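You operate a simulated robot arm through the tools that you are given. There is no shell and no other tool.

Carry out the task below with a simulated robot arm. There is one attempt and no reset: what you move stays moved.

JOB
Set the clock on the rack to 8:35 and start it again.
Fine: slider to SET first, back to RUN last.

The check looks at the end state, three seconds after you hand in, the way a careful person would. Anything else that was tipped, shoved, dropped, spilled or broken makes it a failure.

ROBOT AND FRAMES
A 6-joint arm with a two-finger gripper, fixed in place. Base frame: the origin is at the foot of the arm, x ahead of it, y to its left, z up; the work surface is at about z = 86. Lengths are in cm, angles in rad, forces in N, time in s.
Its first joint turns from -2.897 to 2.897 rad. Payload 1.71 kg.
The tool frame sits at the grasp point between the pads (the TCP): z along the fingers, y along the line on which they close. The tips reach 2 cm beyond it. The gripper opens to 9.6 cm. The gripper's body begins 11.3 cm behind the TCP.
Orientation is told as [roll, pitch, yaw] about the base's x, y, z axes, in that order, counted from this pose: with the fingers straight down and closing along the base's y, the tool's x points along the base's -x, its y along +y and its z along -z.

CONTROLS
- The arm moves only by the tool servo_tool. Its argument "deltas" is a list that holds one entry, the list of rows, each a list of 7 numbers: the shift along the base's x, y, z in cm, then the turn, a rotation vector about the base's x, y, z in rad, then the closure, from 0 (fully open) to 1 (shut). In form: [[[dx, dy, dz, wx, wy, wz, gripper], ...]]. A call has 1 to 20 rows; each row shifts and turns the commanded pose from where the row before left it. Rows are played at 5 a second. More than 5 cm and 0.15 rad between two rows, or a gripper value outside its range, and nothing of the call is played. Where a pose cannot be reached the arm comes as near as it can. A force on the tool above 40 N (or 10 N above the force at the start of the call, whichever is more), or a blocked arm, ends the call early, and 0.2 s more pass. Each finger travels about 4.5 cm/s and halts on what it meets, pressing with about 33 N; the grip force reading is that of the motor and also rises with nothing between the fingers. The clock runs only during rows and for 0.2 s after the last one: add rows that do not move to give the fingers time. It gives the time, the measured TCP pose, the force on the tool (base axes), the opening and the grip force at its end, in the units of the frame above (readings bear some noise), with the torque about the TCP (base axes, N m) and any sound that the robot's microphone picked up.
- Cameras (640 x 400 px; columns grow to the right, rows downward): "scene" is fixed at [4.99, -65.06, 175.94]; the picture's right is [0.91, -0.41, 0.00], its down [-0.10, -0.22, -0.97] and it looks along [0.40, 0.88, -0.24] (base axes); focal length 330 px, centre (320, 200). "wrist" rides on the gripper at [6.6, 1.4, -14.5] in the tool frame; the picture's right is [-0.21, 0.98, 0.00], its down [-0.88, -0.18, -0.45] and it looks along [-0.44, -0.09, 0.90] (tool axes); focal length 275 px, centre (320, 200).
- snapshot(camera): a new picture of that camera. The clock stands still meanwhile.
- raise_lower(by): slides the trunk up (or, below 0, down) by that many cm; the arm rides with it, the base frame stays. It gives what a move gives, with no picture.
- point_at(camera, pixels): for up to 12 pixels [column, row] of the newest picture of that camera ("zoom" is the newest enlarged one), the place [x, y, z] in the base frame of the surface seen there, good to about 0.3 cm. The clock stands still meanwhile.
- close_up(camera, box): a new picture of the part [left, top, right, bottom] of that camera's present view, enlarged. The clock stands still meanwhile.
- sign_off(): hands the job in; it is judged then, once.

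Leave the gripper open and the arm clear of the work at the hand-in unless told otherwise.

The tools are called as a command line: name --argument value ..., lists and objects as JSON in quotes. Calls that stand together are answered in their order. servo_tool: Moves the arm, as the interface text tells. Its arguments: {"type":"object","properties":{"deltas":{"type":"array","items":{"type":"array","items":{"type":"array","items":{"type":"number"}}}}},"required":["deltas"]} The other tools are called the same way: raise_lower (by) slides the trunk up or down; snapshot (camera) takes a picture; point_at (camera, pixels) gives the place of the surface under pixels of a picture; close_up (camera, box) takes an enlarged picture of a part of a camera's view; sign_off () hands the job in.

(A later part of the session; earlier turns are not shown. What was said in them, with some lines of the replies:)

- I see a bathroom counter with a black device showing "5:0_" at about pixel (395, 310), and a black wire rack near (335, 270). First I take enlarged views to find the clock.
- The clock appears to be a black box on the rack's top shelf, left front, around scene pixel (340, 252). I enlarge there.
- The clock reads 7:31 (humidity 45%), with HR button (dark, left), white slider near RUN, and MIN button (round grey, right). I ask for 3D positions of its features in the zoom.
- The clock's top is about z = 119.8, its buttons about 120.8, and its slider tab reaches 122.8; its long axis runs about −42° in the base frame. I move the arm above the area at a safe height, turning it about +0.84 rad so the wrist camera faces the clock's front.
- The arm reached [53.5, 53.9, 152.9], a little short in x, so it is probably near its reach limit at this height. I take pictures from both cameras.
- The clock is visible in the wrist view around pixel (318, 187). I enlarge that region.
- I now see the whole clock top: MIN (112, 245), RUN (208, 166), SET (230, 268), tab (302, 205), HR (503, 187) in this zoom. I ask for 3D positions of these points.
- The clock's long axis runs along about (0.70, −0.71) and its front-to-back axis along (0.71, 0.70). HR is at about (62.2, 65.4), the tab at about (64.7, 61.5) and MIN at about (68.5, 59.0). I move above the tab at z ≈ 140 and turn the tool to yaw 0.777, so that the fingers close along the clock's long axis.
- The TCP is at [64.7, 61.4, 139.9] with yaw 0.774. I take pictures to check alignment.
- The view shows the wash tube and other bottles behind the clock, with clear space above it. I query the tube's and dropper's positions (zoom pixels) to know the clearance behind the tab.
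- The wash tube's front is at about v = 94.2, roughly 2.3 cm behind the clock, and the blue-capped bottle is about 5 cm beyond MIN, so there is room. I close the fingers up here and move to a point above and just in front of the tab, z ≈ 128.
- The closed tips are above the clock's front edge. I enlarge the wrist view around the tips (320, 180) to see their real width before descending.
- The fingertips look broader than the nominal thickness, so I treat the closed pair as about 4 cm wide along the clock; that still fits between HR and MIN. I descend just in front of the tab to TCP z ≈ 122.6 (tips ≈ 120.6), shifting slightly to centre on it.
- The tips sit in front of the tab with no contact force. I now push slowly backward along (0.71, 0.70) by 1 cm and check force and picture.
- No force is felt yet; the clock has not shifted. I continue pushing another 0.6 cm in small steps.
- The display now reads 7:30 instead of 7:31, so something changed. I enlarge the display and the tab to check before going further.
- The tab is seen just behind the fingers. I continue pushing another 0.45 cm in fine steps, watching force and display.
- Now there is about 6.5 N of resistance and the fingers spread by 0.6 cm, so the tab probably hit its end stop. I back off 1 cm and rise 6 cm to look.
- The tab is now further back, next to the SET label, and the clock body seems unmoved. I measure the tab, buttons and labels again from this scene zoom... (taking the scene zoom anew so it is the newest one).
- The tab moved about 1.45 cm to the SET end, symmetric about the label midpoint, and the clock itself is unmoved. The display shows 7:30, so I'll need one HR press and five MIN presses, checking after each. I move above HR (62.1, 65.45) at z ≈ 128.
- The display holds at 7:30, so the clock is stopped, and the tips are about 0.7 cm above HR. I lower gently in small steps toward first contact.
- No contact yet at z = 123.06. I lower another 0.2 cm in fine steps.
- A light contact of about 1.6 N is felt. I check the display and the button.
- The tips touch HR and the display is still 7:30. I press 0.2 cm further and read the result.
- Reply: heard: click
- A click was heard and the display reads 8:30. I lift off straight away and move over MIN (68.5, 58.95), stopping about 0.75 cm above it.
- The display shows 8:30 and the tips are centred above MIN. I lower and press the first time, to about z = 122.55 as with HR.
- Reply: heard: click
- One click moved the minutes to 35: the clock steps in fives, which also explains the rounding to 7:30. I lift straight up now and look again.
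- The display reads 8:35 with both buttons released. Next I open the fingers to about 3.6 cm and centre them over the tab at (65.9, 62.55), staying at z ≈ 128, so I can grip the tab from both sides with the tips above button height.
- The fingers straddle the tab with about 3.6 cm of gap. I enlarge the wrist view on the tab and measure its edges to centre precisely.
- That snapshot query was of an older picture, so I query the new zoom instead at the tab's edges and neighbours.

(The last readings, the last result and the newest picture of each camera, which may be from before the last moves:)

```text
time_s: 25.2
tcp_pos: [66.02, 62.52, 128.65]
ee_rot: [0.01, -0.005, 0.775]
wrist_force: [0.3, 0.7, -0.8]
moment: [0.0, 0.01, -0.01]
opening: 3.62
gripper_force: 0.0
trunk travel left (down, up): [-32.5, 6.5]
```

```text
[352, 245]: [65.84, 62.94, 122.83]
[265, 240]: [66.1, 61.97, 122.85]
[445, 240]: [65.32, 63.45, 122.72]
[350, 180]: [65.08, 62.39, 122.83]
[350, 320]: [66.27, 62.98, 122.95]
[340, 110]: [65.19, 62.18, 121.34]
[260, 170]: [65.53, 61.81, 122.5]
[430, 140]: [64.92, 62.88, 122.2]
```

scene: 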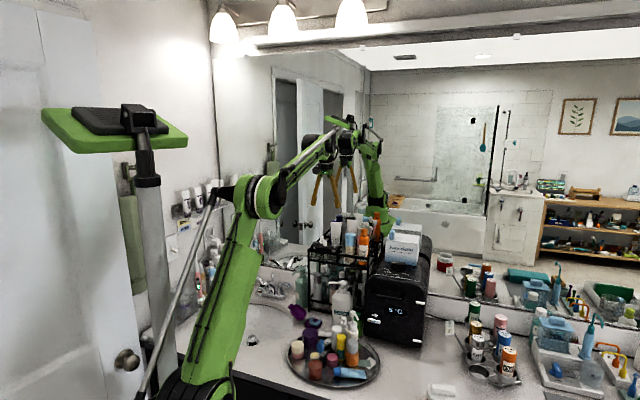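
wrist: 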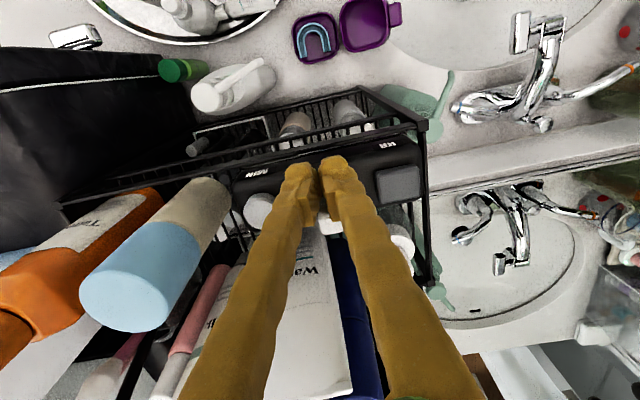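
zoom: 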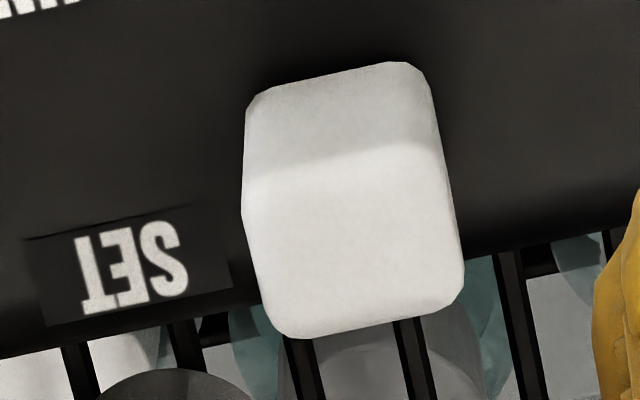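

The tab's centre is at about (65.8, 62.8), so I shift 0.33 cm along the clock. I narrow the gap to 2.6 cm and descend to TCP z ≈ 123.3, keeping the tips just above the button tops.

servo_tool --deltas '[[[-0.12, 0.12, 0, 0, 0, 0, 0.729], [-0.11, 0.115, -1, 0, 0, 0, 0.729], [0, 0, -1.5, 0, 0, 0, 0.729], [0, 0, -1.5, 0, 0, 0, 0.729], [0, 0, -0.9, 0, 0, 0, 0.729], [0, 0, -0.45, 0, 0, 0, 0.729], [0, 0, 0, 0, 0, 0, 0.729]]]'

close_up --camera "wrist" --box '[240, 130, 400, 230]'

close_up --camera "scene" --box '[304, 225, 368, 265]'

```text
time_s: 26.8
tcp_pos: [65.51, 62.77, 123.13]
ee_rot: [0.011, -0.005, 0.775]
wrist_force: [-0.1, -0.2, 0.6]
moment: [0.01, 0.0, -0.03]
opening: 2.6
gripper_force: 0.0
trunk travel left (down, up): [-32.5, 6.5]
```

```text
4.00 times, centred on (320, 180) of wrist
```

zoom: 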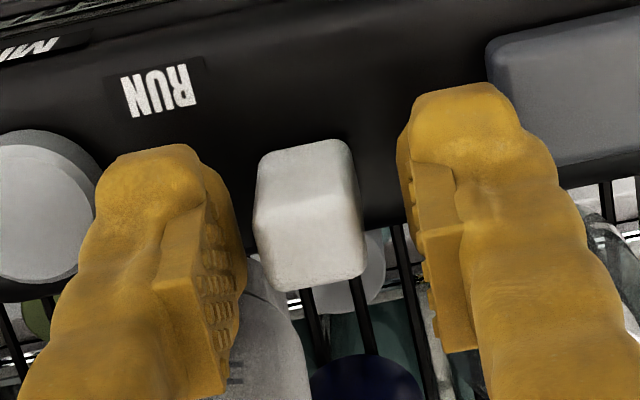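

```text
10.00 times, centred on (336, 245) of scene
```

zoom: 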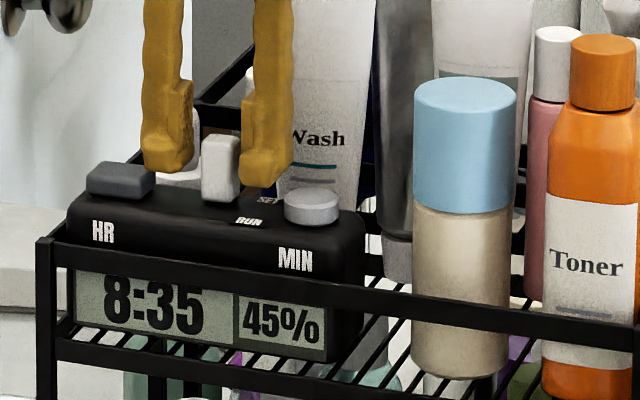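

The tab lies between the pads, within about 0.1 cm of centre, and the display shows 8:35. I nudge 0.1 cm to centre and close gradually until the pads just hold the tab.

servo_tool --deltas '[[[0.07, -0.07, 0, 0, 0, 0, 0.76], [0, 0, 0, 0, 0, 0, 0.79], [0, 0, 0, 0, 0, 0, 0.81], [0, 0, 0, 0, 0, 0, 0.825]]]'

close_up --camera "wrist" --box '[270, 140, 370, 220]'

close_up --camera "scene" --box '[308, 230, 348, 255]'

```text
time_s: 27.8
tcp_pos: [65.65, 62.76, 123.13]
ee_rot: [0.01, -0.005, 0.774]
wrist_force: [-0.5, 0.4, -0.3]
moment: [-0.02, -0.03, -0.03]
opening: 1.75
gripper_force: 0.3
trunk travel left (down, up): [-32.5, 6.5]
```

```text
5.00 times, centred on (320, 180) of wrist
```

zoom: 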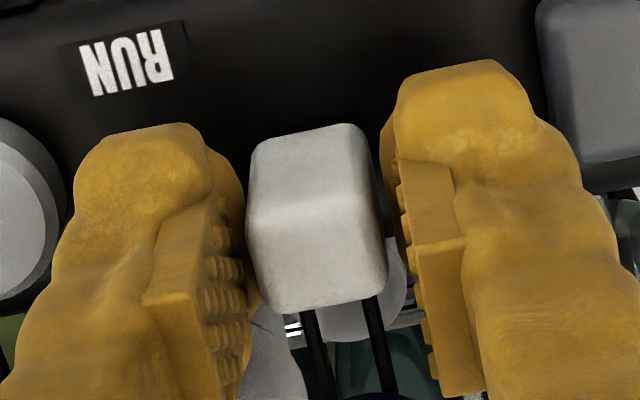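

```text
16.00 times, centred on (328, 242) of scene
```

zoom: 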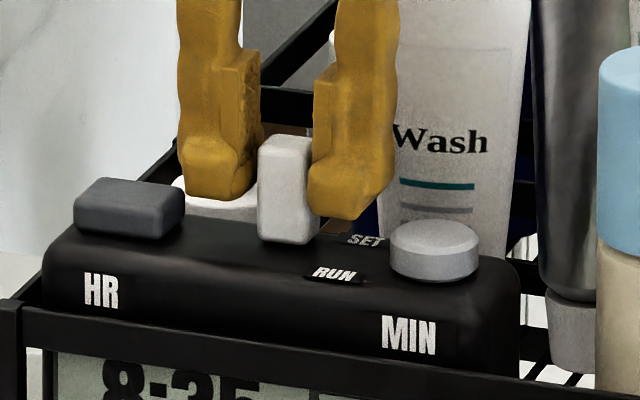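

The tab is centred between the pads to within about 0.05 cm, with 0.1–0.2 cm left on each side. I close further in small increments until a grip force appears.

servo_tool --deltas '[[[0, 0, 0, 0, 0, 0, 0.835], [0, 0, 0, 0, 0, 0, 0.845], [0, 0, 0, 0, 0, 0, 0.855], [0, 0, 0, 0, 0, 0, 0.862]]]'

```text
time_s: 28.8
tcp_pos: [65.64, 62.74, 123.13]
ee_rot: [0.009, -0.005, 0.775]
wrist_force: [2.6, -4.2, -0.8]
moment: [-0.06, -0.01, 0.04]
opening: 1.46
gripper_force: 16.8
trunk travel left (down, up): [-32.5, 6.5]
```

The pads hold the tab (1.46 cm, 17 N). I slide it forward toward RUN by 1.05 cm in small steps and check the force.

servo_tool --deltas '[[[-0.107, -0.105, 0, 0, 0, 0, 0.862], [-0.107, -0.105, 0, 0, 0, 0, 0.862], [-0.107, -0.105, 0, 0, 0, 0, 0.862], [-0.107, -0.105, 0, 0, 0, 0, 0.862], [-0.107, -0.105, 0, 0, 0, 0, 0.862], [-0.107, -0.105, 0, 0, 0, 0, 0.862], [-0.107, -0.105, 0, 0, 0, 0, 0.862]]]'

close_up --camera "wrist" --box '[256, 140, 384, 220]'

close_up --camera "scene" --box '[308, 230, 356, 260]'

```text
time_s: 30.4
tcp_pos: [64.91, 61.89, 123.11]
ee_rot: [0.012, -0.006, 0.776]
wrist_force: [3.0, -3.5, -1.2]
moment: [-0.01, -0.05, 0.01]
opening: 1.54
gripper_force: 7.9
trunk travel left (down, up): [-32.5, 6.5]
```

```text
5.00 times, centred on (320, 180) of wrist
```

zoom: 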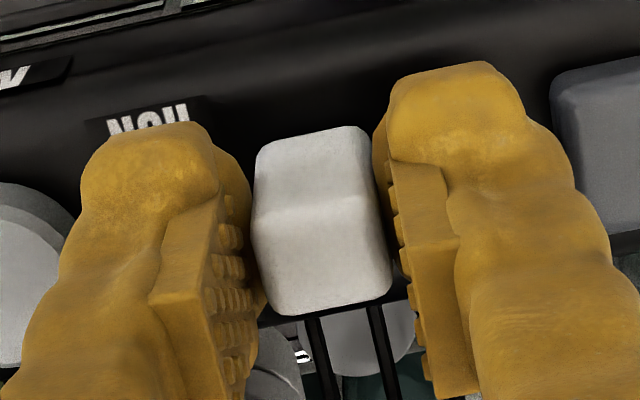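

```text
13.33 times, centred on (332, 245) of scene
```

zoom: 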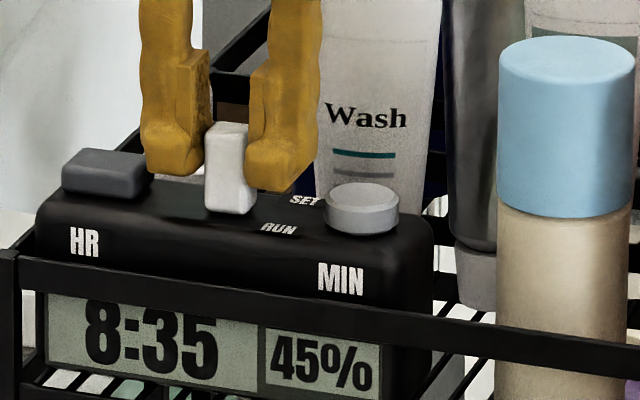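

The tab moves forward with the grip, the clock body hasn't moved, and the display still reads 8:35. I continue another 0.4 cm to the RUN end.

servo_tool --deltas '[[[-0.071, -0.07, 0, 0, 0, 0, 0.862], [-0.071, -0.07, 0, 0, 0, 0, 0.862], [-0.071, -0.07, 0, 0, 0, 0, 0.862], [-0.071, -0.07, 0, 0, 0, 0, 0.862], [0, 0, 0, 0, 0, 0, 0.862]]]'

close_up --camera "wrist" --box '[256, 140, 384, 220]'

close_up --camera "scene" --box '[308, 230, 356, 260]'

```text
time_s: 31.6
tcp_pos: [64.65, 61.65, 123.1]
ee_rot: [0.011, -0.004, 0.774]
wrist_force: [3.0, -3.4, 1.8]
moment: [-0.07, -0.05, 0.04]
opening: 1.62
gripper_force: 1.9
trunk travel left (down, up): [-32.5, 6.5]
```

```text
5.00 times, centred on (320, 180) of wrist
```

zoom: 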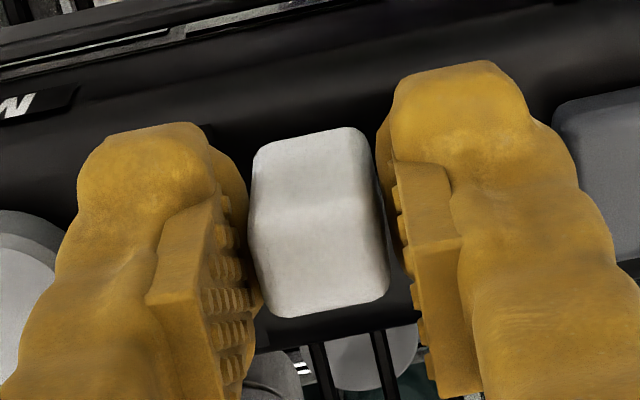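

```text
13.33 times, centred on (332, 245) of scene
```

zoom: 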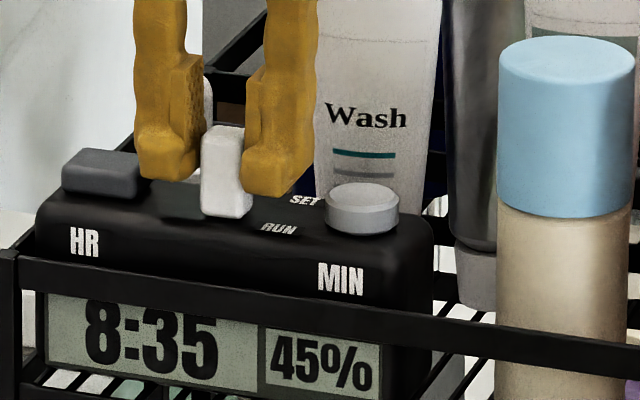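

The tab is back to its original RUN position (bottom at full-image row ≈ 246.2, same as at the start) and the display reads 8:35. I nudge 0.15 cm further with a slightly firmer grip to make sure it sits against its RUN stop.

servo_tool --deltas '[[[-0.05, -0.05, 0, 0, 0, 0, 0.866], [-0.05, -0.05, 0, 0, 0, 0, 0.866], [0, 0, 0, 0, 0, 0, 0.866]]]'

close_up --camera "scene" --box '[308, 230, 356, 260]'

```text
time_s: 32.4
tcp_pos: [64.56, 61.59, 123.09]
ee_rot: [0.011, -0.004, 0.775]
wrist_force: [4.5, -1.7, -1.0]
moment: [-0.02, -0.02, -0.04]
opening: 1.61
gripper_force: 2.3
trunk travel left (down, up): [-32.5, 6.5]
```

```text
13.33 times, centred on (332, 245) of scene
```

zoom: 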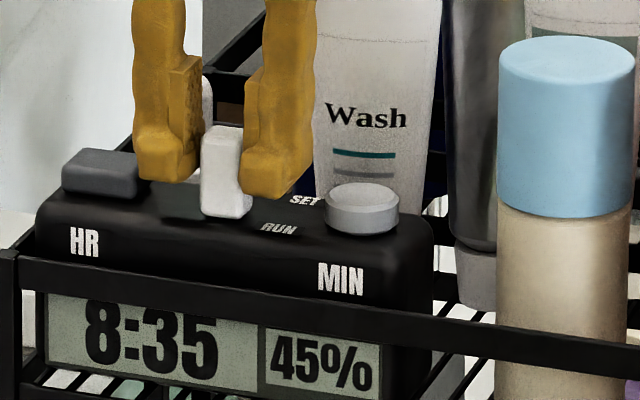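

There is now about 2 N of forward stop reaction and the tab doesn't move further, so it is fully at RUN. I open the fingers to 2.6 cm and rise straight up, clear of everything.

servo_tool --deltas '[[[0, 0, 0, 0, 0, 0, 0.8], [0, 0, 0, 0, 0, 0, 0.75], [0, 0, 0, 0, 0, 0, 0.729], [0, 0, 1, 0, 0, 0, 0.729], [0, 0, 2, 0, 0, 0, 0.729], [0, 0, 3, 0, 0, 0, 0.729], [0, 0, 4, 0, 0, 0, 0.729], [0, 0, 4, 0, 0, 0, 0.729], [0, 0, 3, 0, 0, 0, 0.729]]]'

close_up --camera "scene" --box '[308, 230, 356, 260]'

close_up --camera "wrist" --box '[260, 80, 388, 160]'

```text
time_s: 34.4
tcp_pos: [64.44, 61.61, 140.19]
ee_rot: [0.012, -0.004, 0.776]
wrist_force: [1.0, 0.4, 0.4]
moment: [0.0, -0.04, 0.0]
opening: 2.6
gripper_force: 0.1
trunk travel left (down, up): [-32.5, 6.5]
```

```text
13.33 times, centred on (332, 245) of scene
```

zoom: 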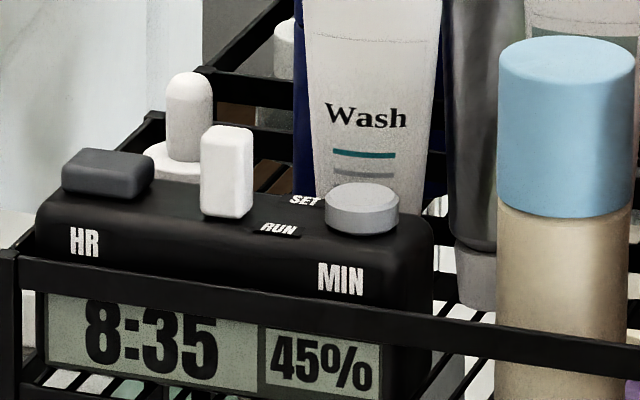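

```text
5.00 times, centred on (324, 120) of wrist
```

zoom: 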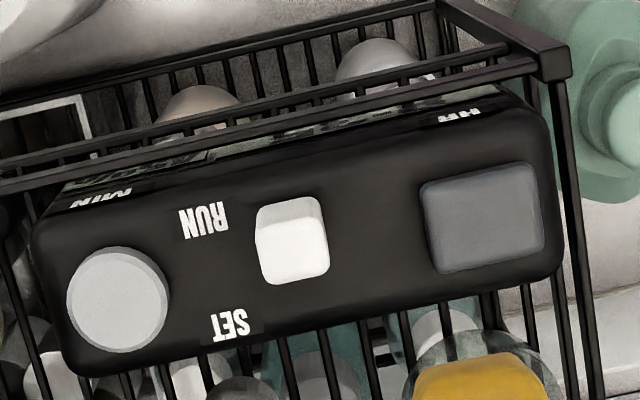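

The tab stands at RUN, the display reads 8:35, and the neighbours look untouched. I back the arm away and open the gripper fully, then take a last check.

servo_tool --deltas '[[[-1.5, -1.5, 1.5, 0, 0, 0, 0.5], [-2.5, -2.5, 1.5, 0, 0, 0, 0.2], [-2.5, -2.5, 1.5, 0, 0, 0, 0], [-2.5, -2.5, 1.5, 0, 0, 0, 0], [-2.5, -2.5, 1.5, 0, 0, 0, 0], [-2, -2, 1, 0, 0, 0, 0], [0, 0, 0, 0, 0, 0, 0]]]'

snapshot --camera "scene"

close_up --camera "scene" --box '[308, 230, 356, 260]'

```text
time_s: 36.0
tcp_pos: [51.18, 48.05, 148.82]
ee_rot: [0.012, -0.006, 0.774]
wrist_force: [-0.1, 0.2, 0.5]
moment: [-0.01, 0.0, -0.04]
opening: 9.63
gripper_force: 0.1
trunk travel left (down, up): [-32.5, 6.5]
```

```text
taken
```

scene: 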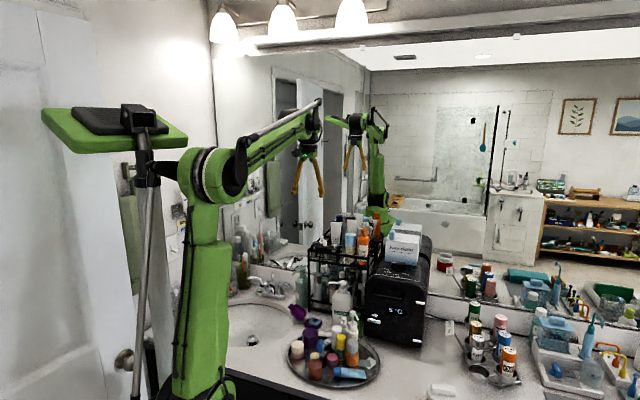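

```text
13.33 times, centred on (332, 245) of scene
```

zoom: 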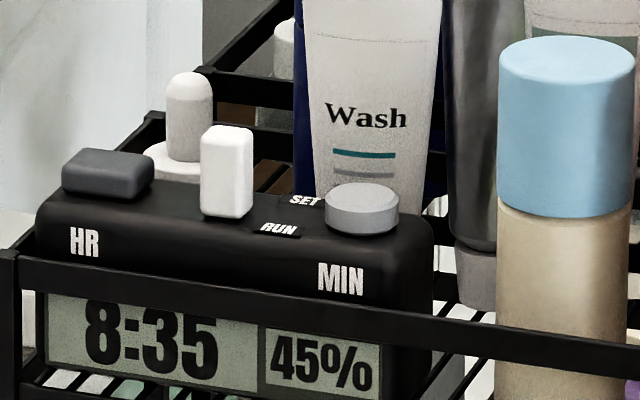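

The clock reads 8:35, its slider is at RUN, and nothing around it has moved. The arm is clear and the gripper is open, so I hand the job in.

sign_off

```text
The job is handed in.
```

I set the clock on the rack to 8:35, put its slider back to RUN, and handed the job in. I didn't wait to see the minutes advance, so that it is ticking again rests on the slider being fully at its RUN stop.

- **Slider to SET:** I pushed it back with the closed fingers until it met its end stop. The display changed from 7:31 to 7:30 during the push.
- **Setting the time:** One press of HR gave 8:30. One press of MIN jumped straight to 8:35, since the minutes step in fives.
- **Slider to RUN:** I gripped the slider, drew it forward to its stop and let go.

In the last pictures the clock and the items around it looked unmoved. The arm is backed away with the gripper open.
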